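You operate a simulated robot arm through the tools that you are given. There is no shell and no other tool. Be economical: measure what you need, move in short steps, check, and stop when the job is done.

You run a simulated robot arm. Do the job below in one go: nothing can be reset, and whatever is moved stays where it is left.

## Task
Put the pale bookend and the blue die on the brown mat.
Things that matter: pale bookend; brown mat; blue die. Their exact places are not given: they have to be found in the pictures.

The check looks at the end state, three seconds after you hand in, the way a careful person would. Anything else that was tipped, shoved, dropped, spilled or broken makes it a failure.

## Robot
A 7-joint arm with a two-finger parallel gripper on a trunk, on a base that drives. Base frame: it is fixed to the floor where the robot stands at the start and does not move with it; the origin is under the middle of the robot, x ahead of it, y to its left, z up. Lengths are in cm, angles in degrees, forces in N, time in s.
With the tool pointing down near the work surface it reaches from about 32 to 74 cm from the robot's upright axis, wherever it stands. Its first joint turns from -115.0 to 115.0 degrees. Places, roughly: blue die [0, -200, 75]. Payload 3.91 kg.
The tool frame sits at the grasp point between the pads (the TCP): z along the fingers, y along the line on which they close. The tips reach 3 cm beyond it. Largest opening 11 cm; finger width 2, thickness 1; the body of the gripper, 4.8 by 11.2 cm, starts 5.5 cm behind the TCP.
Orientation is told as [roll, pitch, yaw] about the base's x, y, z axes, in that order, counted from this pose: with the fingers straight down and closing along the base's y, the tool's x points along the base's -x, its y along +y and its z along -z.

## Interface
- The arm moves only by the tool drive_tool. Its argument "commands" is text: rows parted by semicolons, each of 7 numbers parted by spaces: the turn, a rotation vector about the base's x, y, z in degrees, then the shift along the base's x, y, z in cm, then the closure, from 0 (fully open) to 1 (shut). In form: wx wy wz tx ty tz claw; .... A call has 1 to 12 rows; each row shifts and turns the commanded pose from where the row before left it. A row lasts 0.2 s, in which the tool goes at most 5 cm and 8.6 degrees; a call with a longer step from one row to the next is refused whole, and so is a gripper value outside its range. A pose out of reach is approached as far as the arm can. The call stops where the force on the tool passes 40 N (or 10 N more than at its start, if that is more) or the arm is blocked; 0.2 s more then pass. Each finger travels about 10.8 cm/s and halts on what it meets, pressing with about 42 N; the grip force reading is that of the motor and also rises with nothing between the fingers. The clock runs only during rows and for 0.2 s after the last one: add rows that do not move to give the fingers time. The reply holds the time, the measured pose of the TCP, the force on the tool along the base axes, the opening and the grip force, in the units named above and with some noise.
- Cameras (640 x 400 px; columns grow to the right, rows downward): "scene" is now at [0.83, 15.65, 161.03]; the picture's right is [-0.06, -1.00, 0.00], its down [-0.85, 0.05, -0.53] and it looks along [0.53, -0.03, -0.85] (base axes); focal length 276 px, centre (320, 200). "wrist" rides on the gripper at [7.2, 1.7, -10.3] in the tool frame; the picture's right is [-0.23, 0.97, 0.00], its down [-0.76, -0.18, -0.62] and it looks along [-0.61, -0.14, 0.78] (tool axes); focal length 222 px, centre (320, 200).
- camera(camera): a new picture of that camera. No time passes.
- slide_trunk(by): slides the trunk up (or, below 0, down) by that many cm; the arm and the scene camera ride with it, the base frame stays. It gives what a move gives, with no picture.
- roll_base(legs): drives the robot by 1 to 6 legs, each [ahead, turn to the left] in cm and degrees, along the robot's own axes; the way and the turn of a leg run together, so that a leg with both is an arc; at most 150 cm and 180 degrees a leg. The arm and the cameras ride along, it lands a little off, and it stops where it bumps. It gives what a move gives.
- head_to(pan, tilt): turns the head with the scene camera to pan (to the left, within 155 degrees either way) and tilt (down, from -29 to 69), counted from straight ahead of the robot. It gives what a move gives.
- locate(camera, pixels): for up to 12 pixels [column, row] of the newest picture of that camera ("zoom" is the newest enlarged one), the place [x, y, z] in the base frame of the surface seen there, good to about 0.2 cm, but the place of the scene camera against the robot may be out by one fixed shift of up to 2.5 cm in any direction. No time passes.
- inspect(camera, box): a new picture of the part [left, top, right, bottom] of that camera's present view, enlarged. No time passes.
- hand_in(): hands the job in; it is judged then, once.

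Work in short steps. Measure before you move; look again where a grasp or a placing could have gone wrong, and mend it. You have 80 turns and 60 pictures in all, those below and enlarged ones among them. Open the gripper and draw the arm clear of the work before you hand the job in, unless the task says otherwise; then end with one line.

The tools are called as a command line: name --argument value ..., lists and objects as JSON in quotes. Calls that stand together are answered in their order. drive_tool: Moves the arm, as the interface text tells. Its arguments: {"type":"object","properties":{"commands":{"type":"string"}},"required":["commands"]} The other tools are called the same way: slide_trunk (by) slides the trunk up or down; roll_base (legs) drives the base; head_to (pan, tilt) turns the head that bears the scene camera; camera (camera) takes a picture; locate (camera, pixels) gives the place of the surface under pixels of a picture; inspect (camera, box) takes an enlarged picture of a part of a camera's view; hand_in () hands the job in.

At the start:

```text
time_s: 0.0
position: [49.62, 22.28, 100.32]
orientation: [-0.1, 0.0, -0.1]
ft_force: [-0.5, 0.0, -0.7]
opening: 10.99
grasp_force: 0.0
trunk travel left (down, up): [-72.5, 26.5]
robot x, y, heading: [-0.21, -0.3, 0.0]
head pan, tilt: [-3.4, 57.9]
```

scene: 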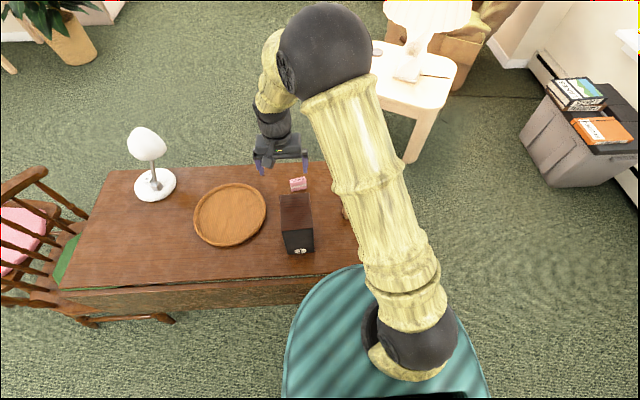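
wrist: 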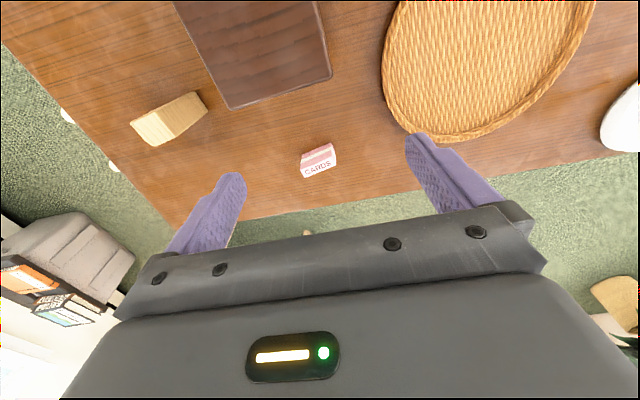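

The wrist picture shows a pale wooden block at (170,118) and a round woven brown thing at (480,65), perhaps the mat. I'll enlarge the wrist view and turn the head to the right toward the blue die.

inspect --camera "wrist" --box '[60, 0, 640, 240]'

locate --camera "wrist" --pixels '[[170, 118], [480, 65], [318, 160], [260, 50], [133, 124], [205, 98], [155, 145], [390, 60], [425, 130], [580, 30]]'

head_to --pan -90 --tilt 30

camera --camera "scene"

```text
1.10 times, centred on (350, 120) of wrist
```

zoom: 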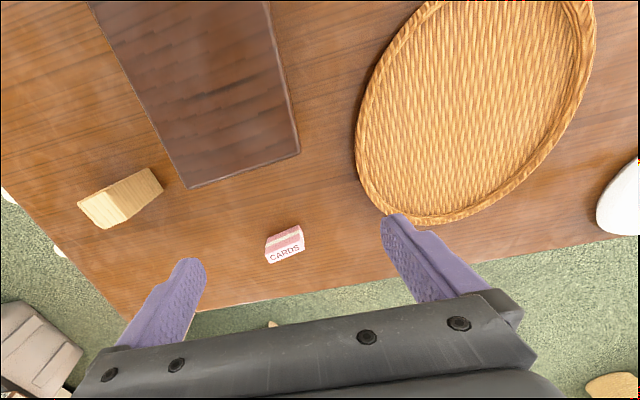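

```text
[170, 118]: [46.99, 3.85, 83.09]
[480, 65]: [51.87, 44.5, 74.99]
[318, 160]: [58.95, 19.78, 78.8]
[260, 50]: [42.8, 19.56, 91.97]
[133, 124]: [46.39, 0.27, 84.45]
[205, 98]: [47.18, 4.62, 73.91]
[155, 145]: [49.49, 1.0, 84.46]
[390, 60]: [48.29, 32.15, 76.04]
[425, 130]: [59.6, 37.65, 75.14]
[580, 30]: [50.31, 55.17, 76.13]
```

```text
time_s: 1.6
position: [49.55, 22.26, 100.27]
orientation: [-0.1, -0.1, 0.0]
ft_force: [0.0, 0.7, -0.2]
opening: 11.01
grasp_force: 0.0
trunk travel left (down, up): [-72.5, 26.5]
robot x, y, heading: [0.11, 0.18, 0.3]
head pan, tilt: [-90.0, 30.0]
```

```text
56 pictures are left
```

scene: 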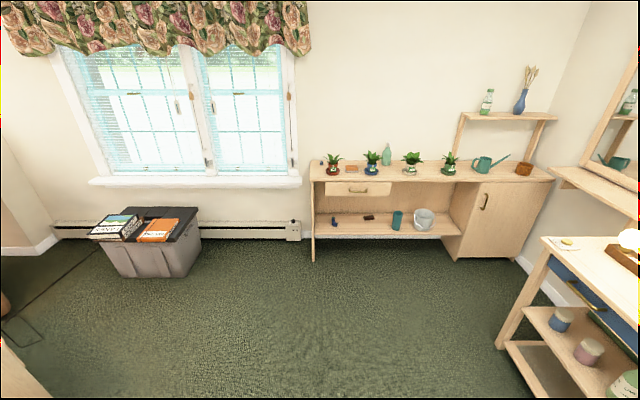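

The cabinet at the right (about y=-200) carries plants and small items; I'll enlarge it to find the die and any mat.

inspect --camera "scene" --box '[300, 130, 470, 240]'

inspect --camera "scene" --box '[430, 80, 640, 210]'

head_to --pan -145 --tilt 30

camera --camera "scene"

head_to --pan 30 --tilt 40

camera --camera "scene"

```text
3.64 times, centred on (385, 185) of scene
```

zoom: 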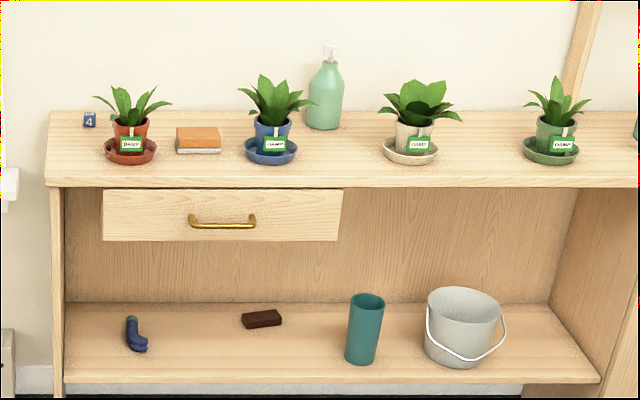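

```text
3.05 times, centred on (535, 145) of scene
```

zoom: 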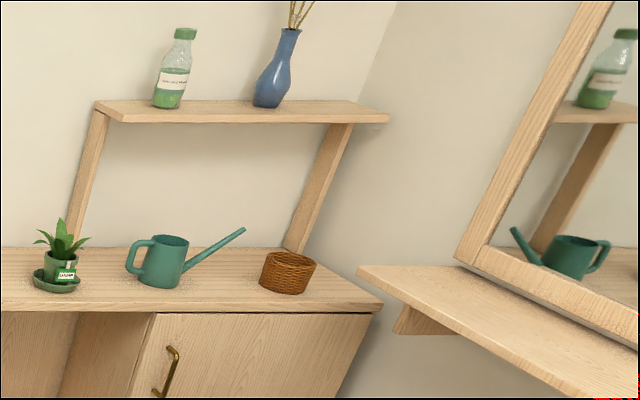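

```text
time_s: 2.9
position: [49.53, 22.3, 100.34]
orientation: [-0.2, 0.0, 0.0]
ft_force: [-0.4, 0.4, 0.1]
opening: 10.99
grasp_force: 0.1
trunk travel left (down, up): [-72.5, 26.5]
robot x, y, heading: [-0.34, -0.16, 0.1]
head pan, tilt: [-145.0, 30.0]
```

```text
53 pictures are left
```

scene: 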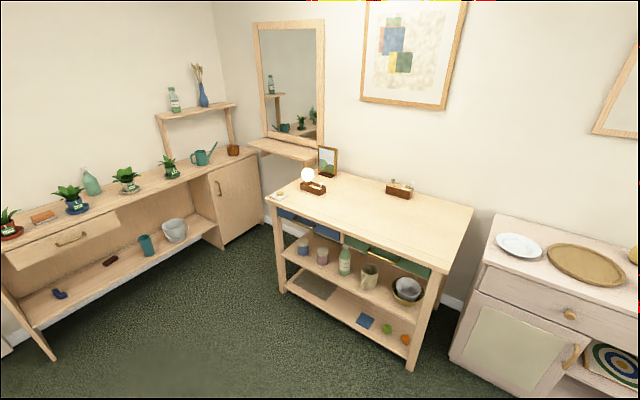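

```text
time_s: 5.5
position: [49.55, 22.22, 100.25]
orientation: [0.0, 0.0, 0.0]
ft_force: [-0.8, -0.7, 0.4]
opening: 11.0
grasp_force: 0.1
trunk travel left (down, up): [-72.5, 26.5]
robot x, y, heading: [-0.37, -0.29, 0.1]
head pan, tilt: [30.0, 40.0]
```

```text
52 pictures are left
```

scene: 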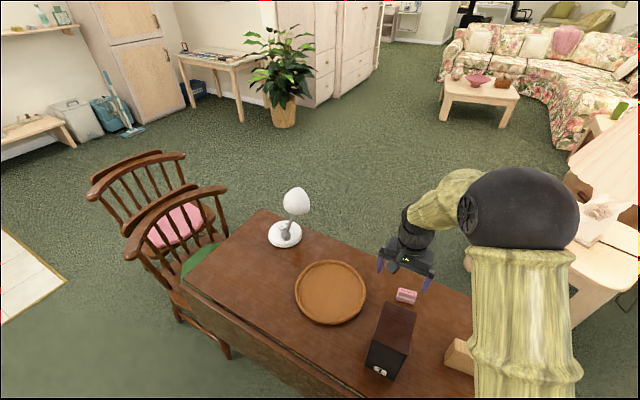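

The blue die ("4") is at zoom (89,119) on the cabinet. Another mat candidate sits on the white cabinet at the right rear, (585,265); I'll look at it and the rest behind.

head_to --pan -155 --tilt 30

inspect --camera "scene" --box '[390, 200, 640, 360]'

head_to --pan 150 --tilt 30

camera --camera "scene"

head_to --pan 15 --tilt 55

inspect --camera "scene" --box '[150, 100, 450, 290]'

```text
time_s: 8.2
position: [49.44, 22.22, 100.31]
orientation: [-0.1, -0.1, 0.0]
ft_force: [0.3, -0.4, 0.4]
opening: 11.0
grasp_force: 0.2
trunk travel left (down, up): [-72.5, 26.5]
robot x, y, heading: [0.18, -0.15, 0.2]
head pan, tilt: [-154.7, 30.0]
```

```text
2.50 times, centred on (515, 280) of scene
```

zoom: 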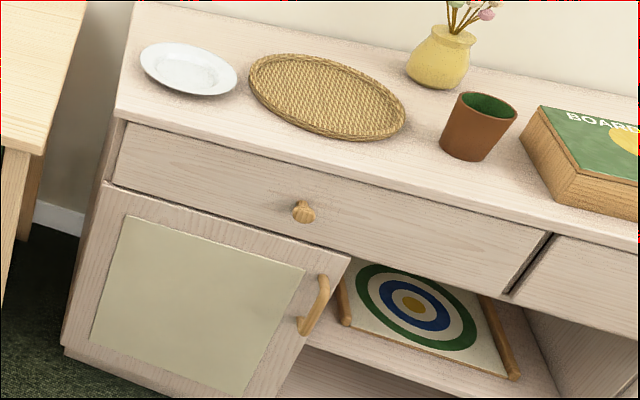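

```text
time_s: 12.4
position: [49.65, 22.24, 100.45]
orientation: [-0.1, 0.1, 0.1]
ft_force: [-0.2, 1.0, 0.0]
opening: 11.02
grasp_force: 0.1
trunk travel left (down, up): [-72.5, 26.5]
robot x, y, heading: [0.35, 0.15, -0.0]
head pan, tilt: [150.0, 30.0]
```

```text
50 pictures are left
```

scene: 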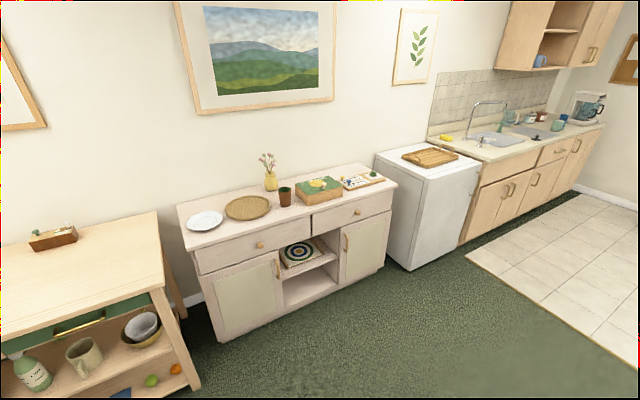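

```text
time_s: 14.6
position: [49.6, 22.3, 100.26]
orientation: [-0.1, 0.1, 0.1]
ft_force: [0.0, 0.6, 0.3]
opening: 11.0
grasp_force: 0.0
trunk travel left (down, up): [-72.5, 26.5]
robot x, y, heading: [0.26, 0.33, -0.0]
head pan, tilt: [15.0, 55.0]
```

```text
2.11 times, centred on (300, 195) of scene
```

zoom: 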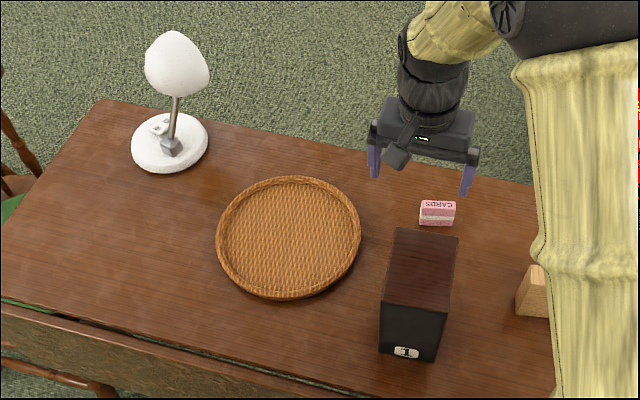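

The brown mat is the round woven one on the desk (zoom (290,237)); the pale bookend is the wedge at zoom (535,290). I'll move the hand above the bookend to look at it, staying above the dark box (top z≈92).

drive_tool --commands "0 0 0 0 0 4 0; 0 0 0 -2 -4 0 0; 0 0 0 -2 -4.5 0 0; 0 0 0 -2 -4.5 0 0; 0 0 0 -2 -4 0 0; 0 0 0 0 0 0 0"

camera --camera "wrist"

```text
time_s: 16.0
position: [41.42, 5.25, 104.38]
orientation: [-0.2, 0.1, 0.0]
ft_force: [-1.9, -0.1, 0.0]
opening: 11.02
grasp_force: 0.1
trunk travel left (down, up): [-72.5, 26.5]
robot x, y, heading: [0.08, 0.5, 0.4]
head pan, tilt: [15.0, 55.0]
```

```text
48 pictures are left
```

wrist: 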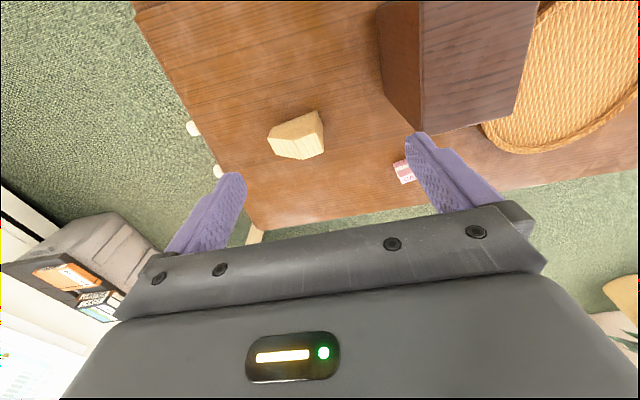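

The bookend shows at (298,135). I'll enlarge it and locate its corners.

inspect --camera "wrist" --box '[240, 90, 360, 165]'

locate --camera "wrist" --pixels '[[269, 140], [277, 155], [304, 160], [323, 150], [318, 112], [298, 137], [290, 128], [312, 145], [310, 125], [280, 148], [404, 172]]'

```text
5.33 times, centred on (300, 128) of wrist
```

zoom: 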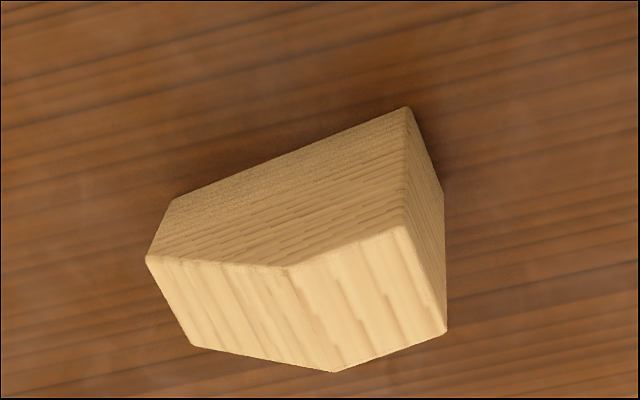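

```text
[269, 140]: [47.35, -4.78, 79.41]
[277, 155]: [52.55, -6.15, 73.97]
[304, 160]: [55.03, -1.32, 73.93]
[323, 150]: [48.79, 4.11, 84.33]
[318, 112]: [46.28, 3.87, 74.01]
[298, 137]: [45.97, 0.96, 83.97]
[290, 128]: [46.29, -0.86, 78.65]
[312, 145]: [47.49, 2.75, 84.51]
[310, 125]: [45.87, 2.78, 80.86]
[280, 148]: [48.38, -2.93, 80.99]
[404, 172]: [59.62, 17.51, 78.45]
```

The block is a prism: a near face toward the robot, flat top on its +y half, slope on its -y half. I'll locate its corners in the zoom.

locate --camera "zoom" --pixels '[[176, 205], [400, 115], [398, 224], [288, 260], [155, 256], [440, 325], [335, 365], [195, 340], [407, 232], [438, 195], [288, 275], [360, 300]]'

```text
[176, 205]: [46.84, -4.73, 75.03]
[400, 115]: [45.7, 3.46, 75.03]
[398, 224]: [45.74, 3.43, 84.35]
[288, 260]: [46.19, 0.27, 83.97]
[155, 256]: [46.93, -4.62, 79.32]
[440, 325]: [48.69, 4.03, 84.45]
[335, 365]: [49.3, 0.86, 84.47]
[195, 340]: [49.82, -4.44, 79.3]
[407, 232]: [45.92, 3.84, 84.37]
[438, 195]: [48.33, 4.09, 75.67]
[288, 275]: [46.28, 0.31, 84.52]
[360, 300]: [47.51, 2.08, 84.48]
```

Block centre is about (47.8,-0.3), 3.1 thick, long axis turned +8° from y, top z 84.5. I turn the hand +98° so that the fingers close across the thickness and the camera side is away from the dark box, and move above it.

drive_tool --commands "0 0 8.17 0.525 -0.41 0 0; 0 0 8.17 0.525 -0.41 0 0; 0 0 8.17 0.525 -0.41 0 0; 0 0 8.17 0.525 -0.41 0 0; 0 0 8.17 0.525 -0.41 0 0; 0 0 8.17 0.525 -0.41 0 0; 0 0 8.17 0.525 -0.41 0 0; 0 0 8.17 0.525 -0.41 0 0; 0 0 8.17 0.525 -0.41 0 0; 0 0 8.17 0.525 -0.41 0 0; 0 0 8.17 0.525 -0.41 0 0; 0 0 8.17 0.525 -0.41 0 0"

camera --camera "wrist"

```text
time_s: 18.6
position: [47.81, 0.42, 104.3]
orientation: [0.0, -0.1, 98.3]
ft_force: [0.7, 0.0, -0.2]
opening: 10.99
grasp_force: 0.2
trunk travel left (down, up): [-72.5, 26.5]
robot x, y, heading: [-0.18, -0.19, -0.0]
head pan, tilt: [15.0, 55.0]
```

```text
46 pictures are left
```

wrist: 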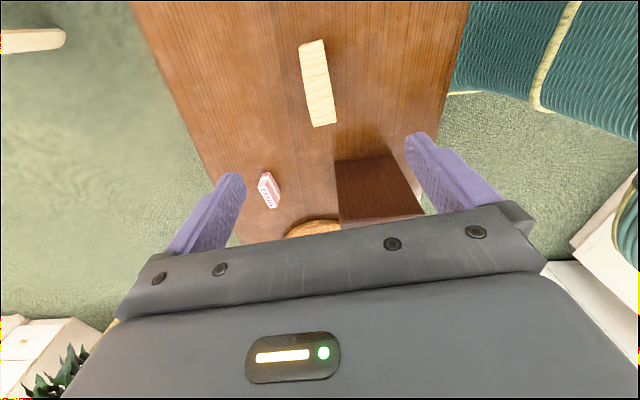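

The bookend's top is at (318,90). I locate its corners and the dark box's near edge to confirm clearance.

locate --camera "wrist" --pixels '[[303, 46], [322, 42], [304, 82], [327, 78], [314, 123], [333, 120], [337, 162], [388, 156], [341, 218], [420, 214]]'

```text
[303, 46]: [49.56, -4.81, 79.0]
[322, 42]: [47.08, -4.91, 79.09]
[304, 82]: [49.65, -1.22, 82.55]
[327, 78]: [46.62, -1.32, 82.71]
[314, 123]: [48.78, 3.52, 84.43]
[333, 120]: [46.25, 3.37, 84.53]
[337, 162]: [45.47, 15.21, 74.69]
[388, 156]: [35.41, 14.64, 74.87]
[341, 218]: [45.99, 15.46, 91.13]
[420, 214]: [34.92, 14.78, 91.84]
```

The hand is centred over the block (x≈47.8) and the box is 15 cm off. I descend to z≈80.6.

drive_tool --commands "0 0 0 0 0 -4 0; 0 0 0 0 0 -4 0; 0 0 0 0 0 -4 0; 0 0 0 0 0 -4 0; 0 0 0 0 0 -3 0; 0 0 0 0 0 -2.7 0; 0 0 0 0 0 -2 0; 0 0 0 0 0 0 0"

camera --camera "wrist"

```text
time_s: 20.4
position: [47.82, 0.32, 80.55]
orientation: [-0.1, 0.0, 97.9]
ft_force: [0.1, -0.3, 0.4]
opening: 11.01
grasp_force: 0.1
trunk travel left (down, up): [-72.5, 26.5]
robot x, y, heading: [-0.08, 0.02, 0.1]
head pan, tilt: [15.0, 55.0]
```

```text
45 pictures are left
```

wrist: 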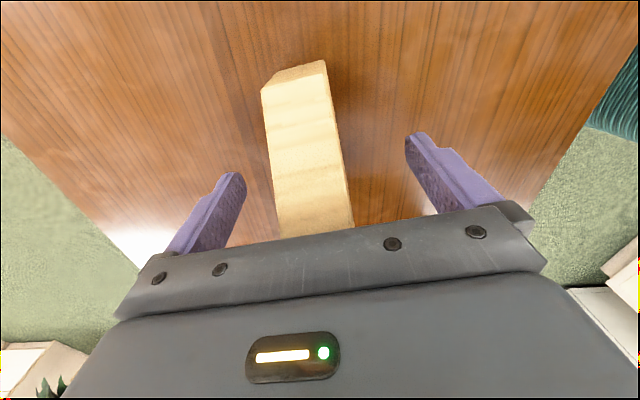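

The block stands between the pads. I close and wait, then lift a little.

drive_tool --commands "0 0 0 0 0 0 0.5; 0 0 0 0 0 0 0.8; 0 0 0 0 0 0 1; 0 0 0 0 0 0 1; 0 0 0 0 0 0 1; 0 0 0 0 0 1 1; 0 0 0 0 0 2 1; 0 0 0 0 0 0 1"

```text
time_s: 22.2
position: [47.82, 0.39, 83.65]
orientation: [0.1, -0.1, 98.0]
ft_force: [0.1, -0.4, -2.8]
opening: 3.38
grasp_force: 42.3
trunk travel left (down, up): [-72.5, 26.5]
robot x, y, heading: [-0.17, -0.05, -0.2]
head pan, tilt: [15.0, 55.0]
```

It is held (opening 3.4, weight ~2.8 N). I lift to z≈106 before crossing the box.

drive_tool --commands "0 0 0 0 0 4 1; 0 0 0 0 0 4 1; 0 0 0 0 0 4 1; 0 0 0 0 0 4 1; 0 0 0 0 0 4 1; 0 0 0 0 0 2.4 1; 0 0 0 0 3 0 1; 0 0 0 0 4 0 1; 0 0 0 0 4 0 1; 0 0 0 0 4 0 1; 0 0 0 0 3 0 1; 0 0 0 0 0 0 1"

camera --camera "wrist"

camera --camera "scene"

```text
time_s: 24.8
position: [48.03, 18.41, 105.98]
orientation: [0.1, 0.0, 98.0]
ft_force: [0.3, 0.7, -2.2]
opening: 3.38
grasp_force: 41.7
trunk travel left (down, up): [-72.5, 26.5]
robot x, y, heading: [0.26, -0.26, 0.0]
head pan, tilt: [15.0, 55.0]
```

```text
44 pictures are left
```

wrist: 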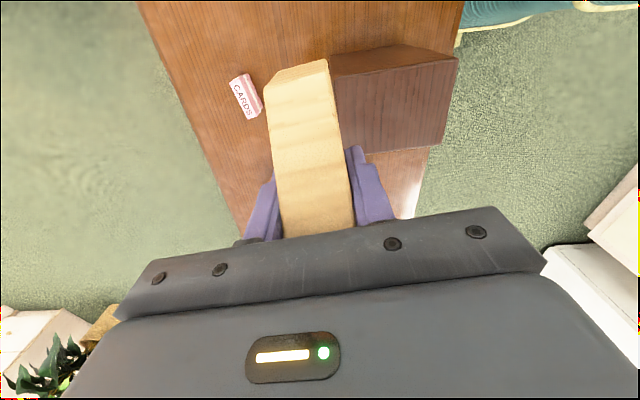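

```text
43 pictures are left
```

scene: 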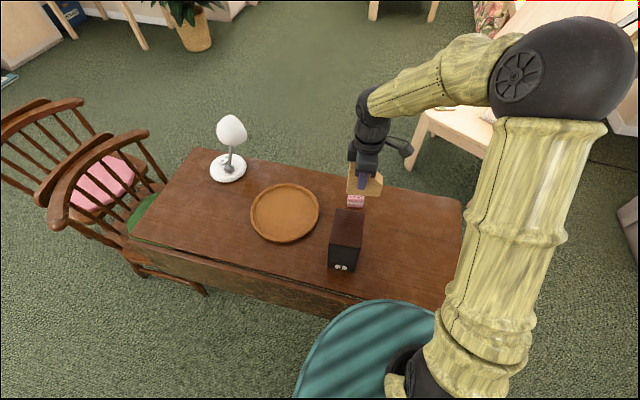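

I calibrate the scene camera: box top near corners are known from the wrist (46.0,15.4,91.1) and (34.9,14.8,91.8). I locate these, the mat rim and the lamp.

locate --camera "scene" --pixels '[[362, 213], [358, 245], [251, 212], [317, 213], [284, 185], [284, 241], [284, 213], [300, 205], [228, 168], [245, 165], [232, 130], [240, 140]]'

inspect --camera "scene" --box '[200, 100, 400, 280]'

```text
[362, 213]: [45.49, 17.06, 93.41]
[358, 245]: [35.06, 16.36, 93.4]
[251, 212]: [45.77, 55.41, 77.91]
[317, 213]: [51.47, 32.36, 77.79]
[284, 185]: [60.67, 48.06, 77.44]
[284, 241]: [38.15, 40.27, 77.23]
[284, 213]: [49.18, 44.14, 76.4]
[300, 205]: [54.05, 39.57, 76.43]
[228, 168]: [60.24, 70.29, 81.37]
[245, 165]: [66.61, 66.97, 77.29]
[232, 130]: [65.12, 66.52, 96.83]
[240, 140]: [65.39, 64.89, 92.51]
```

```text
2.22 times, centred on (300, 190) of scene
```

zoom: 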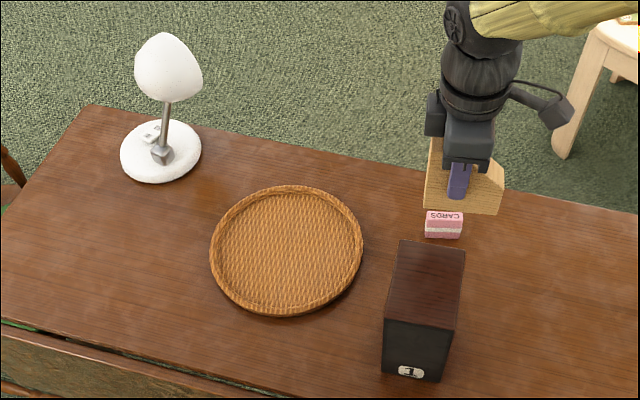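

Scene bias is about (0,+1.6,+1.8), so the mat centre is near (49,43), radius ~11.7, surface ~75. I carry the bookend to (51,43.3), leaving the near side for the die, and begin lowering.

drive_tool --commands "0 0 0 0.5 4.15 0 1; 0 0 0 0.5 4.15 0 1; 0 0 0 0.5 4.15 0 1; 0 0 0 0.5 4.15 0 1; 0 0 0 0.5 4.15 0 1; 0 0 0 0.5 4.15 0 1; 0 0 0 0 0 -4 1; 0 0 0 0 0 -4 1; 0 0 0 0 0 -4 1; 0 0 0 0 0 -4 1; 0 0 0 0 0 -3 1; 0 0 0 0 0 0 1"

inspect --camera "scene" --box '[200, 100, 400, 280]'

camera --camera "wrist"

```text
time_s: 27.4
position: [50.85, 43.32, 86.87]
orientation: [-0.1, 0.0, 98.0]
ft_force: [0.2, 0.9, -3.0]
opening: 3.38
grasp_force: 42.1
trunk travel left (down, up): [-72.5, 26.5]
robot x, y, heading: [-0.23, -0.08, 0.0]
head pan, tilt: [15.0, 55.0]
```

```text
2.22 times, centred on (300, 190) of scene
```

zoom: 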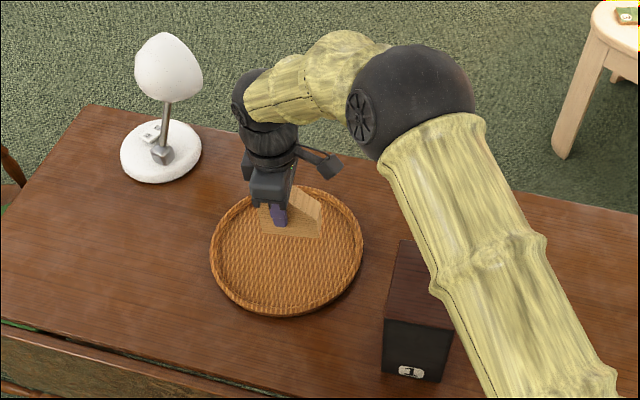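

```text
40 pictures are left
```

wrist: 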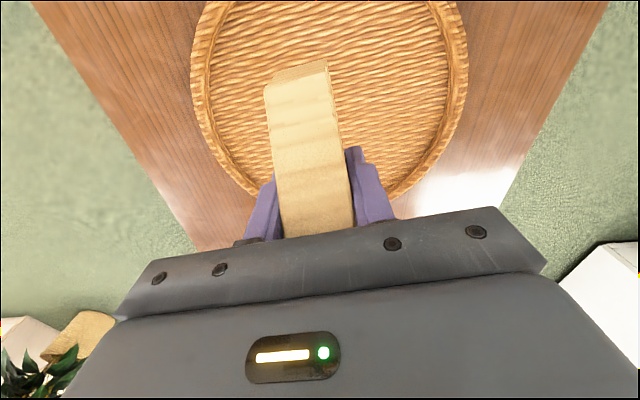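

Over the mat with room around. I check the mat's rim and surface heights in the wrist view.

locate --camera "wrist" --pixels '[[195, 90], [466, 70], [390, 196], [235, 182], [230, 100], [400, 110], [350, 40], [380, 140]]'

```text
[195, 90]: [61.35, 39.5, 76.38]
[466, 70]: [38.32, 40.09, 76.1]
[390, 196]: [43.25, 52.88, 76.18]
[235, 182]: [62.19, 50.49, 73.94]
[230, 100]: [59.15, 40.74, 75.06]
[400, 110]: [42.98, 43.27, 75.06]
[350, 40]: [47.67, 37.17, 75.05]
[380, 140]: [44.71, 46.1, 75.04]
```

Surface is z=75.05, centre ≈(49.8,43). The block's bottom is 6.55 below the TCP, so I go down to ≈81.6 and check the force.

drive_tool --commands "0 0 0 0 0 -2.5 1; 0 0 0 0 0 -1.7 1; 0 0 0 0 0 -0.7 1; 0 0 0 0 0 -0.3 1; 0 0 0 0 0 0 1"

```text
time_s: 28.6
position: [50.87, 43.28, 81.86]
orientation: [0.0, 0.0, 98.0]
ft_force: [1.1, -0.2, -3.3]
opening: 3.39
grasp_force: 42.0
trunk travel left (down, up): [-72.5, 26.5]
robot x, y, heading: [-0.01, 0.22, -0.1]
head pan, tilt: [15.0, 55.0]
```

Still hanging free (-3.3 N) at 81.86; I lower in fine steps until it touches.

drive_tool --commands "0 0 0 0 0 -0.15 1; 0 0 0 0 0 -0.1 1; 0 0 0 0 0 -0.05 1; 0 0 0 0 0 0 1"

```text
time_s: 29.6
position: [50.86, 43.31, 81.39]
orientation: [0.0, 0.0, 98.0]
ft_force: [-0.8, 0.5, -2.9]
opening: 3.37
grasp_force: 41.8
trunk travel left (down, up): [-72.5, 26.5]
robot x, y, heading: [0.29, 0.19, 0.0]
head pan, tilt: [15.0, 55.0]
```

Still no contact reading (noise ±0.2); I lower a bit more.

drive_tool --commands "0 0 0 0 0 -0.15 1; 0 0 0 0 0 0 1"

inspect --camera "scene" --box '[235, 160, 335, 225]'

```text
time_s: 30.2
position: [50.82, 43.27, 81.29]
orientation: [0.0, 0.0, 98.0]
ft_force: [0.2, 0.0, -2.9]
opening: 3.37
grasp_force: 42.0
trunk travel left (down, up): [-72.5, 26.5]
robot x, y, heading: [-0.13, 0.03, -0.3]
head pan, tilt: [15.0, 55.0]
```

```text
6.15 times, centred on (285, 192) of scene
```

zoom: 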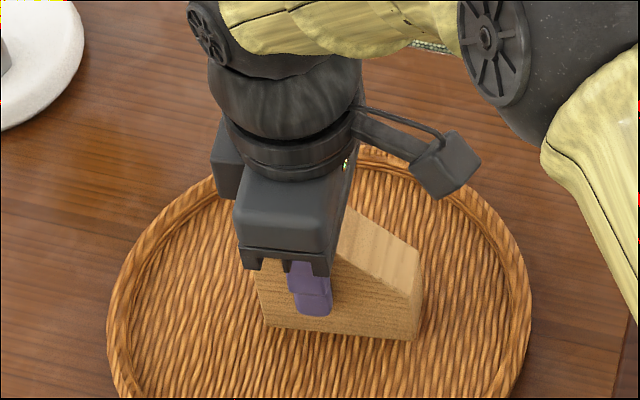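

Very close to touching. I go down in two more 0.15 steps.

drive_tool --commands "0 0 0 0 0 -0.15 1; 0 0 0 0 0 -0.1 1; 0 0 0 0 0 0 1"

```text
time_s: 31.0
position: [50.94, 43.32, 81.28]
orientation: [0.0, 0.0, 97.9]
ft_force: [0.1, -1.6, 8.7]
opening: 3.37
grasp_force: 41.9
trunk travel left (down, up): [-72.5, 26.5]
robot x, y, heading: [0.02, -0.2, 0.1]
head pan, tilt: [15.0, 55.0]
```

Contact (+8.7 N). I open, wait, and rise straight up.

drive_tool --commands "0 0 0 0 0 0.1 0.8; 0 0 0 0 0 0 0.4; 0 0 0 0 0 0 0.2; 0 0 0 0 0 0 0.2; 0 0 0 0 0 3 0.2; 0 0 0 0 0 4 0.2; 0 0 0 0 0 4 0.2; 0 0 0 0 0 4 0; 0 0 0 0 0 4 0; 0 0 0 0 0 4 0"

camera --camera "wrist"

```text
time_s: 33.2
position: [50.84, 43.2, 104.4]
orientation: [-0.1, 0.0, 98.0]
ft_force: [-0.5, 0.7, 0.3]
opening: 10.99
grasp_force: 0.1
trunk travel left (down, up): [-72.5, 26.5]
robot x, y, heading: [0.13, -0.02, 0.1]
head pan, tilt: [15.0, 55.0]
```

```text
38 pictures are left
```

wrist: 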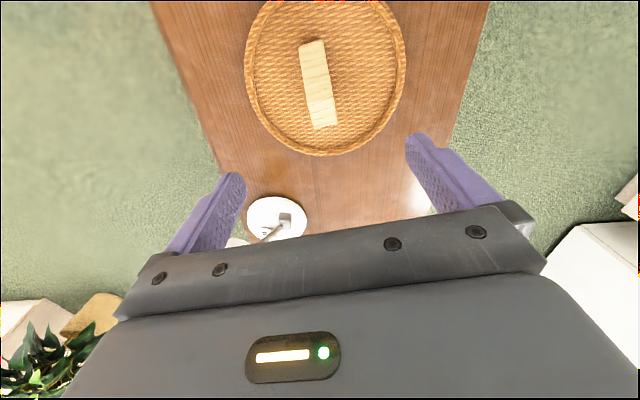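

The bookend stands upright, well inside the mat. I retract the hand to the front, turning it back by 98°.

drive_tool --commands "0 0 -8.17 -0.7 -3.6 0.2 0; 0 0 -8.17 -0.7 -3.6 0.2 0; 0 0 -8.17 -0.7 -3.6 0.2 0; 0 0 -8.17 -0.7 -3.6 0.2 0; 0 0 -8.17 -0.7 -3.6 0.2 0; 0 0 -8.17 -0.7 -3.6 0.2 0; 0 0 -8.17 -0.7 -3.6 0.2 0; 0 0 -8.17 -0.7 -3.6 0.2 0; 0 0 -8.17 -0.7 -3.6 0.2 0; 0 0 -8.17 -0.7 -3.6 0.2 0; 0 0 -8.17 -0.7 -3.6 0.2 0; 0 0 -8.17 -0.7 -3.6 0.2 0"

head_to --pan -85 --tilt 35

camera --camera "scene"

inspect --camera "scene" --box '[260, 110, 400, 200]'

```text
time_s: 35.8
position: [42.43, -0.07, 106.58]
orientation: [-0.1, -0.1, -0.2]
ft_force: [0.2, -0.2, 0.4]
opening: 11.01
grasp_force: 0.1
trunk travel left (down, up): [-72.5, 26.5]
robot x, y, heading: [0.45, -0.15, -0.1]
head pan, tilt: [15.0, 55.0]
```

```text
time_s: 37.5
position: [42.59, -0.04, 106.66]
orientation: [-0.2, 0.1, 0.0]
ft_force: [0.3, -0.1, 0.0]
opening: 11.02
grasp_force: 0.1
trunk travel left (down, up): [-72.5, 26.5]
robot x, y, heading: [-0.07, 0.12, 0.1]
head pan, tilt: [-85.0, 35.0]
```

```text
37 pictures are left
```

scene: 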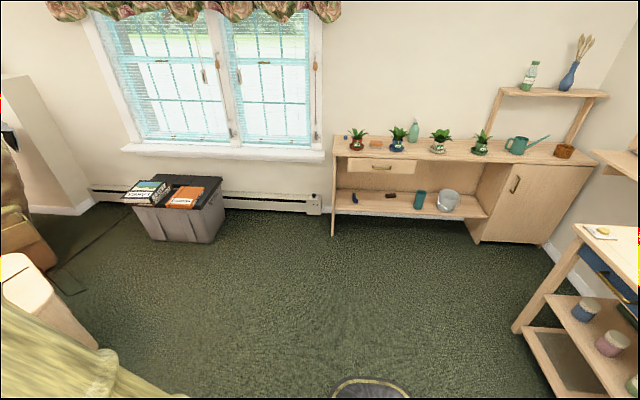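

```text
4.44 times, centred on (330, 155) of scene
```

zoom: 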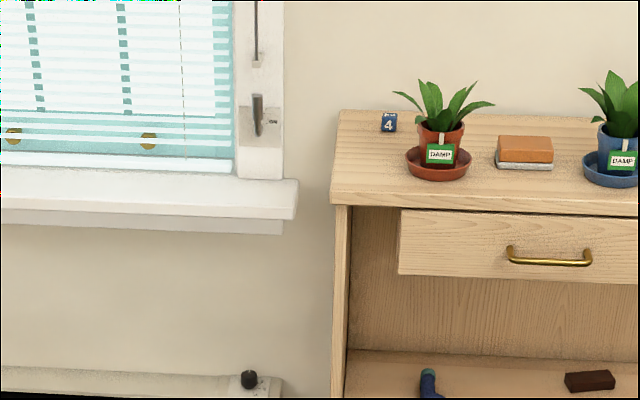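

The die is at zoom (388,122); I locate it, the plant and the cabinet edge, bin and window sill.

locate --camera "zoom" --pixels '[[388, 125], [388, 116], [428, 165], [450, 105], [415, 100], [332, 198], [340, 112], [500, 210], [440, 175], [298, 190], [365, 170]]'

locate --camera "scene" --pixels '[[223, 208], [210, 242], [150, 240], [333, 235], [190, 195], [530, 330], [575, 225], [20, 270], [370, 390]]'

```text
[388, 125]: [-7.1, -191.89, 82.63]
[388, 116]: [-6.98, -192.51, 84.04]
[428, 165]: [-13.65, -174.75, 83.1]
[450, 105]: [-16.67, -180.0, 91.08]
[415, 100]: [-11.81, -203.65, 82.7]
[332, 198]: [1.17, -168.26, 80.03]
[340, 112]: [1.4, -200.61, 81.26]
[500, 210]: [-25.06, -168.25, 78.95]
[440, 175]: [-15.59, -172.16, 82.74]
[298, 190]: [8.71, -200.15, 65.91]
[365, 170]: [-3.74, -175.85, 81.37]
```

```text
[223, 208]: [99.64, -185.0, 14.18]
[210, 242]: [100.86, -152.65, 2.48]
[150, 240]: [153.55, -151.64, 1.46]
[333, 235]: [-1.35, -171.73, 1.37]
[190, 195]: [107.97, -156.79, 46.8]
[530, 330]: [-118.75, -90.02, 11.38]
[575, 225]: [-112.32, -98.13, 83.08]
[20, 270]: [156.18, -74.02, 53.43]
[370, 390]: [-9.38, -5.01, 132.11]
```

Correcting the bias, the die is near (-7,-193.5), ~2.7 cm, on a top at z≈79.5; the plant is at (-15,-180). I want to come at it from the +x side, away from the leaves. I check the side table's extent for the path.

locate --camera "scene" --pixels '[[98, 346], [60, 310], [25, 262], [75, 290], [120, 380], [150, 300], [5, 340], [300, 300]]'

head_to --pan -40 --tilt 45

camera --camera "scene"

```text
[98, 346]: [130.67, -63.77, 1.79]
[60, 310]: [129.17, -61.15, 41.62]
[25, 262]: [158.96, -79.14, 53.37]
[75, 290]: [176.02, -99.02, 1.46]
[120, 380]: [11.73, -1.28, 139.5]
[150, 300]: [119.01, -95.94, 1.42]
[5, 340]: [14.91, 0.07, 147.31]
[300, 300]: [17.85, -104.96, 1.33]
```

```text
time_s: 38.6
position: [42.55, 0.05, 106.52]
orientation: [-0.1, 0.1, 0.0]
ft_force: [0.4, 0.3, -0.6]
opening: 10.99
grasp_force: 0.0
trunk travel left (down, up): [-72.5, 26.5]
robot x, y, heading: [-0.39, 0.09, 0.0]
head pan, tilt: [-40.0, 45.0]
```

```text
35 pictures are left
```

scene: 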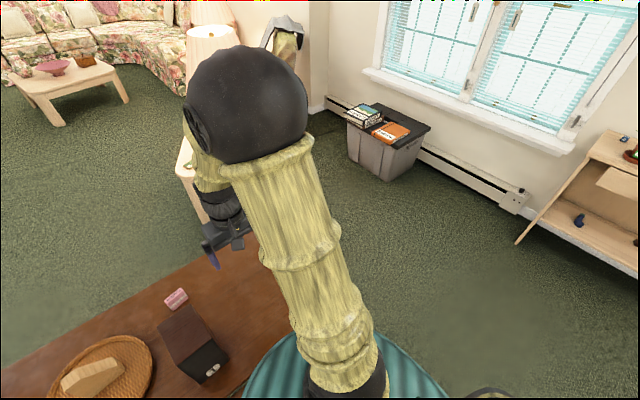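

The floor between here and the cabinet is clear. I back off, turn right 44° and drive toward (75,-115).

roll_base --legs '[[-45, 0], [0, -44], [120, 0]]'

camera --camera "scene"

```text
time_s: 49.1
position: [70.16, -114.85, 106.55]
orientation: [-0.1, 0.0, -45.0]
ft_force: [-0.3, 0.3, 0.2]
opening: 11.0
grasp_force: 0.0
trunk travel left (down, up): [-72.5, 26.5]
robot x, y, heading: [40.55, -84.51, -45.0]
head pan, tilt: [-40.0, 45.0]
```

```text
34 pictures are left
```

scene: 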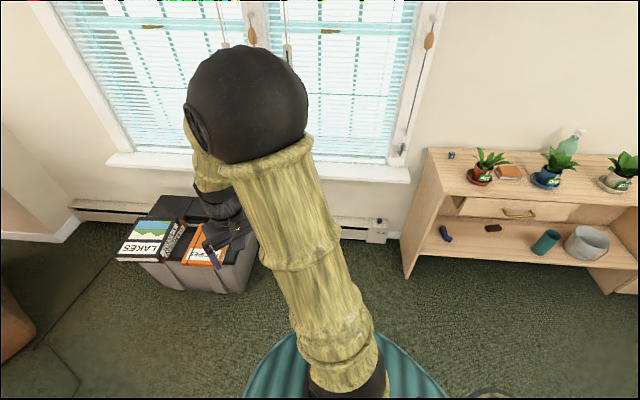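

Now at (40.5,-84.5). I go on 46 cm and turn right 91° to face the die from the +x side.

roll_base --legs '[[46, 0], [0, -91]]'

head_to --pan 0 --tilt 35

camera --camera "scene"

```text
time_s: 55.7
position: [42.1, -146.72, 106.54]
orientation: [-0.1, 0.0, -135.7]
ft_force: [0.2, 0.0, 0.4]
opening: 11.01
grasp_force: 0.0
trunk travel left (down, up): [-72.5, 26.5]
robot x, y, heading: [72.48, -117.28, -135.7]
head pan, tilt: [-40.0, 45.0]
```

```text
time_s: 56.8
position: [41.99, -146.74, 106.58]
orientation: [-0.1, -0.1, -135.8]
ft_force: [0.1, 0.3, -0.1]
opening: 10.99
grasp_force: 0.0
trunk travel left (down, up): [-72.5, 26.5]
robot x, y, heading: [72.62, -116.94, -135.6]
head pan, tilt: [0.0, 35.0]
```

```text
33 pictures are left
```

scene: 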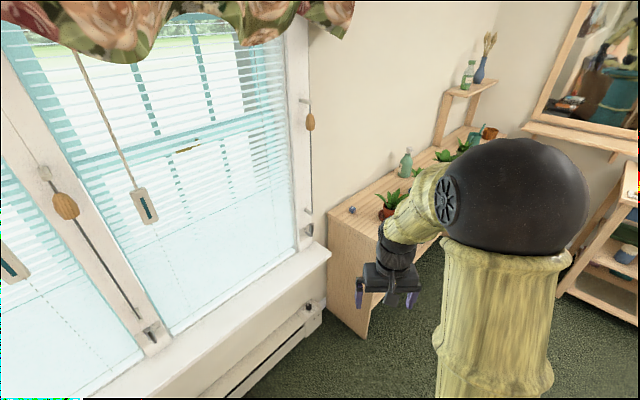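

Clear way ahead; I drive 45 cm forward (hand ends near (10,-178), z 106, short of the plant).

roll_base --legs '[[45, 0]]'

camera --camera "wrist"

camera --camera "scene"

```text
time_s: 59.5
position: [10.06, -178.41, 106.52]
orientation: [-0.2, 0.1, -135.4]
ft_force: [0.0, 0.1, 0.1]
opening: 10.98
grasp_force: 0.2
trunk travel left (down, up): [-72.5, 26.5]
robot x, y, heading: [40.4, -148.51, -135.5]
head pan, tilt: [0.0, 35.0]
```

```text
32 pictures are left
```

wrist: 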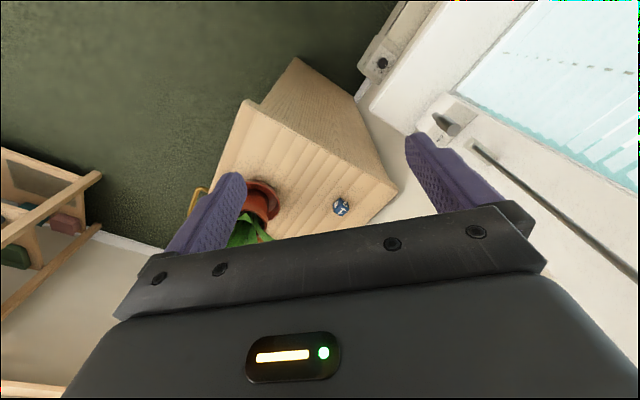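

```text
31 pictures are left
```

scene: 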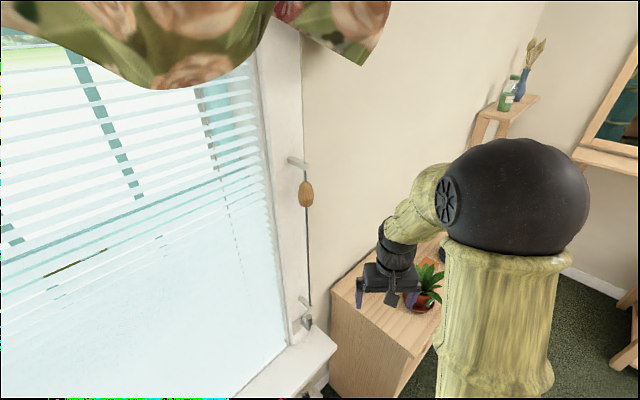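

The die is at wrist (340,206), between plant and wall side. I enlarge and locate.

inspect --camera "wrist" --box '[210, 160, 400, 250]'

locate --camera "wrist" --pixels '[[340, 206], [338, 202], [345, 211], [262, 200], [276, 205], [250, 235], [240, 242], [265, 235], [397, 190], [360, 225], [300, 190]]'

```text
3.37 times, centred on (305, 205) of wrist
```

zoom: 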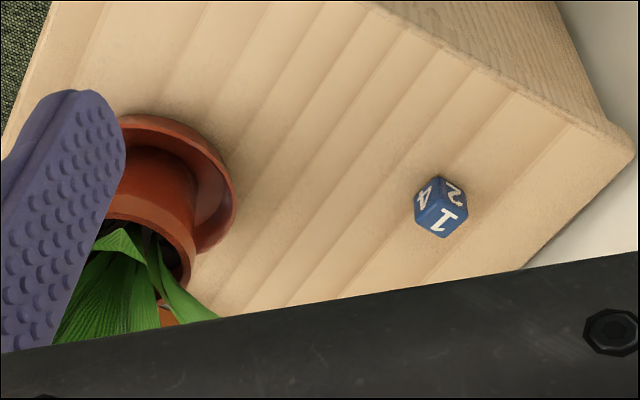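

```text
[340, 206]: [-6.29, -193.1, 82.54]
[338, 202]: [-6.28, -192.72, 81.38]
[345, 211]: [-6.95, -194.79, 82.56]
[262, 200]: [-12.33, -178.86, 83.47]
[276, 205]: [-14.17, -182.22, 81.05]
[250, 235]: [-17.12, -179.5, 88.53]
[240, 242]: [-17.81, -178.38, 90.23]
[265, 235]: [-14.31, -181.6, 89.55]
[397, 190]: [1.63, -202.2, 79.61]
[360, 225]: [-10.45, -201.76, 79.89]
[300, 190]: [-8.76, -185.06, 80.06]
```

I locate the die's top-face corners from the zoom.

locate --camera "zoom" --pixels '[[418, 218], [445, 235], [465, 211], [441, 205], [438, 203], [445, 220], [437, 180], [463, 192], [418, 195], [455, 200], [428, 200], [435, 227]]'

```text
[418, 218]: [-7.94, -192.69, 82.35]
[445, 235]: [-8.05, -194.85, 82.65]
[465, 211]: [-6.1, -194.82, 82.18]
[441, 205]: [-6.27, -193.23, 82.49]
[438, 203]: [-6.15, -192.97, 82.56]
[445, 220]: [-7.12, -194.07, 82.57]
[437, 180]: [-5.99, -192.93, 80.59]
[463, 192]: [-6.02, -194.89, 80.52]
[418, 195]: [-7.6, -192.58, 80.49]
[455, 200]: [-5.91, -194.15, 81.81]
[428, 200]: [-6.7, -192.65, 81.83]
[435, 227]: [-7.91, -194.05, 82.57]
```

The die is axis-aligned, centre (-7.0,-193.8), 2.5 cm, top 82.55 on a surface at 80. I move above it and turn -44.6° so the fingers close along y and the camera points to +x, away from the plant.

drive_tool --commands "0 0 -7.4 -2.84 -2.57 0 0; 0 0 -7.4 -2.84 -2.57 0 0; 0 0 -7.4 -2.84 -2.57 0 0; 0 0 -7.4 -2.84 -2.57 0 0; 0 0 -7.4 -2.84 -2.57 0 0; 0 0 -7.4 -2.84 -2.57 0 0.3; 0 0 0 0 0 -3 0.4; 0 0 0 0 0 0 0.4"

camera --camera "wrist"

inspect --camera "scene" --box '[300, 180, 480, 360]'

```text
time_s: 61.3
position: [-7.0, -193.85, 103.61]
orientation: [-0.1, 0.0, -179.9]
ft_force: [0.1, -1.1, 0.2]
opening: 6.61
grasp_force: 0.1
trunk travel left (down, up): [-72.5, 26.5]
robot x, y, heading: [40.32, -148.7, -135.6]
head pan, tilt: [0.0, 35.0]
```

```text
29 pictures are left
```

wrist: 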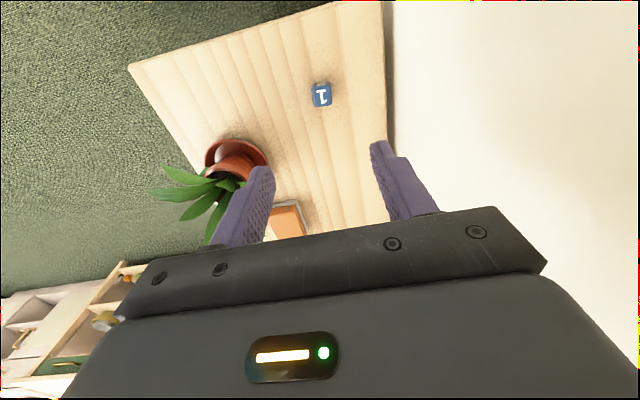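

```text
2.22 times, centred on (390, 270) of scene
```

zoom: 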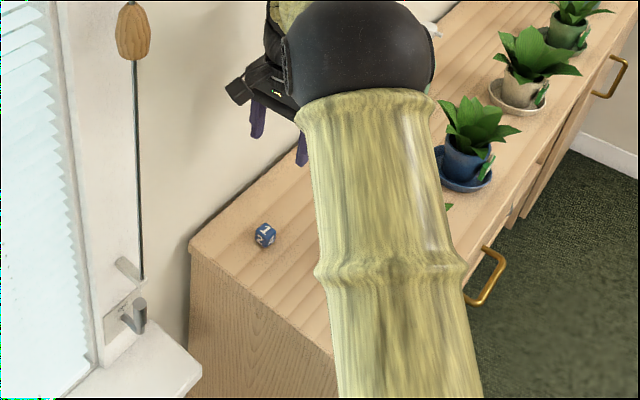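

The die is at (321,95) nearly between the pads. I verify its position, the leaves and the wall.

locate --camera "wrist" --pixels '[[322, 98], [314, 100], [330, 97], [320, 88], [323, 105], [420, 100], [215, 180], [165, 192], [175, 172], [187, 218], [235, 186]]'

```text
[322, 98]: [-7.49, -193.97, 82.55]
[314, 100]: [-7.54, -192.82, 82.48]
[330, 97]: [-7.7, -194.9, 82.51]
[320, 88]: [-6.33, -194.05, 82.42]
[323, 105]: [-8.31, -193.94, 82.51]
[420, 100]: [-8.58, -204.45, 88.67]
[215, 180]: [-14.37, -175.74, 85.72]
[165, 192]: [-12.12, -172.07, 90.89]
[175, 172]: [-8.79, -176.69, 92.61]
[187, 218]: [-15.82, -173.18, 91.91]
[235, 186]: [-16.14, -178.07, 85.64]
```

Die centre (-7.2,-193.9); leaves are more than 15 cm off. I descend to TCP z≈83.4 (tips just above the surface).

drive_tool --commands "0 0 0 -0.2 0 -4 0.4; 0 0 0 0 0 -4 0.4; 0 0 0 0 0 -4 0.4; 0 0 0 0 0 -4 0.4; 0 0 0 0 0 -2.5 0.4; 0 0 0 0 0 -1.5 0.4; 0 0 0 0 0 0 0.4"

camera --camera "wrist"

```text
time_s: 62.9
position: [-7.24, -193.59, 83.65]
orientation: [0.0, -0.1, -179.9]
ft_force: [-0.1, -0.5, -0.4]
opening: 6.6
grasp_force: 0.1
trunk travel left (down, up): [-72.5, 26.5]
robot x, y, heading: [40.48, -148.34, -135.3]
head pan, tilt: [0.0, 35.0]
```

```text
27 pictures are left
```

wrist: 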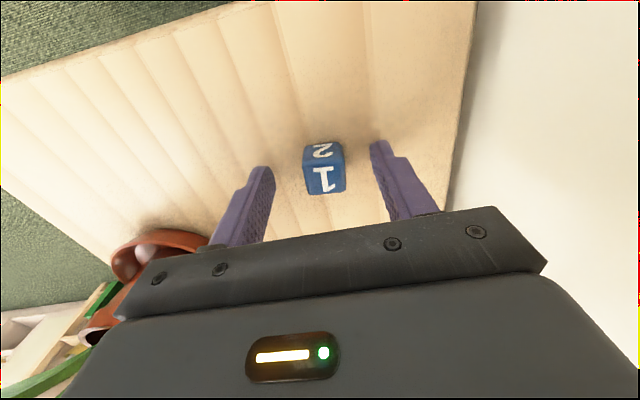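

The die sits between the tips. I lower 0.25, close, and lift a little.

drive_tool --commands "0 0 0 0 0 -0.25 0.4; 0 0 0 0 0 0 0.7; 0 0 0 0 0 0 1; 0 0 0 0 0 0 1; 0 0 0 0 0 0 1; 0 0 0 0 0 2 1; 0 0 0 0 0 3 1; 0 0 0 0 0 0 1"

camera --camera "wrist"

```text
time_s: 64.7
position: [-7.21, -193.84, 88.41]
orientation: [-0.2, 0.0, -180.0]
ft_force: [-0.7, 0.2, -0.7]
opening: 2.44
grasp_force: 42.3
trunk travel left (down, up): [-72.5, 26.5]
robot x, y, heading: [40.45, -148.27, -135.6]
head pan, tilt: [0.0, 35.0]
```

```text
26 pictures are left
```

wrist: 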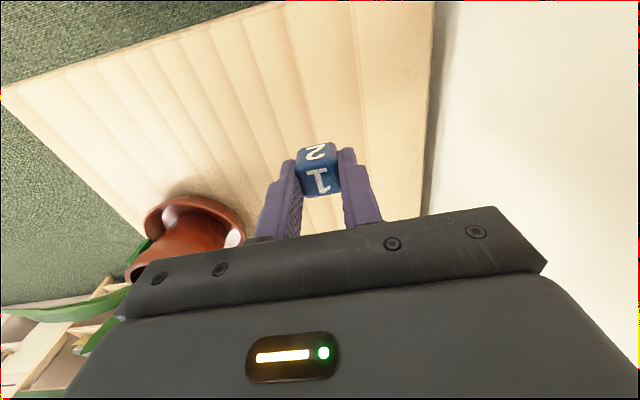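

The die is held (opening 2.44). I lift to z≈107 and draw back to the travelling pose over (10,-178).

drive_tool --commands "0 0 0 0 0 4 1; 0 0 0 0 0 4 1; 0 0 0 0 0 4 1; 0 0 0 0 0 4 1; 0 0 0 0 0 2.5 1; 0 0 7.4 2.9 2.6 0 1; 0 0 7.4 2.9 2.6 0 1; 0 0 7.4 2.9 2.6 0 1; 0 0 7.4 2.9 2.6 0 1; 0 0 7.4 2.9 2.6 0 1; 0 0 7.4 2.9 2.6 0 1; 0 0 0 0 0 0 1"

```text
time_s: 67.3
position: [10.23, -178.17, 106.66]
orientation: [0.0, 0.0, -135.4]
ft_force: [0.5, -0.7, -0.8]
opening: 2.39
grasp_force: 41.9
trunk travel left (down, up): [-72.5, 26.5]
robot x, y, heading: [40.38, -148.67, -135.4]
head pan, tilt: [0.0, 35.0]
```

Now I retrace the route: back 45, turn left 91, back 46, then back 120.

roll_base --legs '[[-45, 0], [0, 91], [-46, 0], [-120, 0]]'

```text
time_s: 82.0
position: [-16.98, -29.6, 106.67]
orientation: [0.0, -0.1, -43.9]
ft_force: [0.5, 0.7, -0.8]
opening: 2.41
grasp_force: 42.1
trunk travel left (down, up): [-72.5, 26.5]
robot x, y, heading: [-47.18, -0.43, -43.7]
head pan, tilt: [0.0, 35.0]
```

At (-47,-0.4), heading -43.7. I turn left 43.7 and go 46 cm forward to the start place.

roll_base --legs '[[0, 43.7], [46, 0]]'

head_to --pan 15 --tilt 55

camera --camera "scene"

camera --camera "wrist"

```text
time_s: 86.8
position: [40.51, -0.41, 106.73]
orientation: [-0.1, 0.0, -0.2]
ft_force: [0.1, -0.6, 0.6]
opening: 2.44
grasp_force: 42.1
trunk travel left (down, up): [-72.5, 26.5]
robot x, y, heading: [-1.38, -0.27, -0.1]
head pan, tilt: [0.0, 35.0]
```

```text
time_s: 87.6
position: [40.69, -0.38, 106.73]
orientation: [-0.1, -0.1, -0.1]
ft_force: [-0.6, 1.3, 0.1]
opening: 2.42
grasp_force: 41.6
trunk travel left (down, up): [-72.5, 26.5]
robot x, y, heading: [-1.94, -0.17, -0.2]
head pan, tilt: [15.0, 55.0]
```

```text
25 pictures are left
```

scene: 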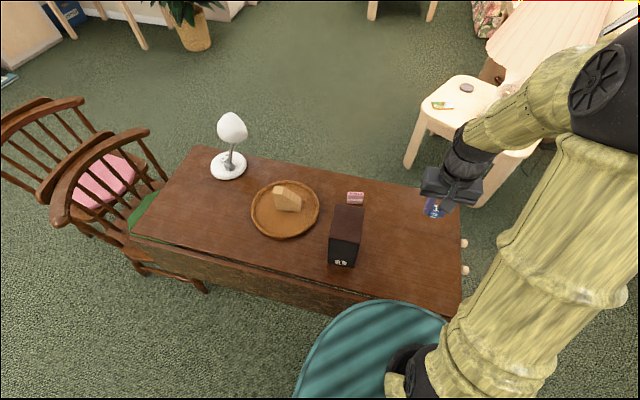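

```text
24 pictures are left
```

wrist: 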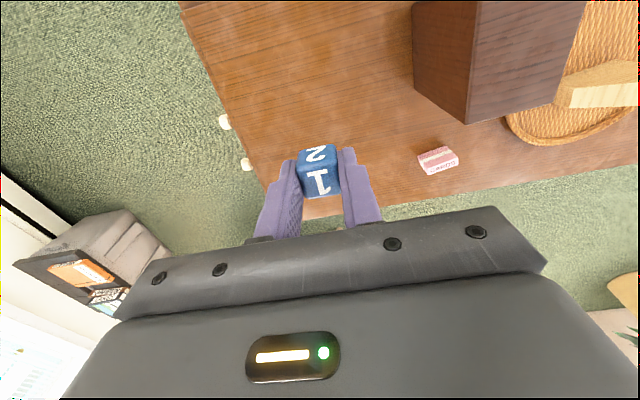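

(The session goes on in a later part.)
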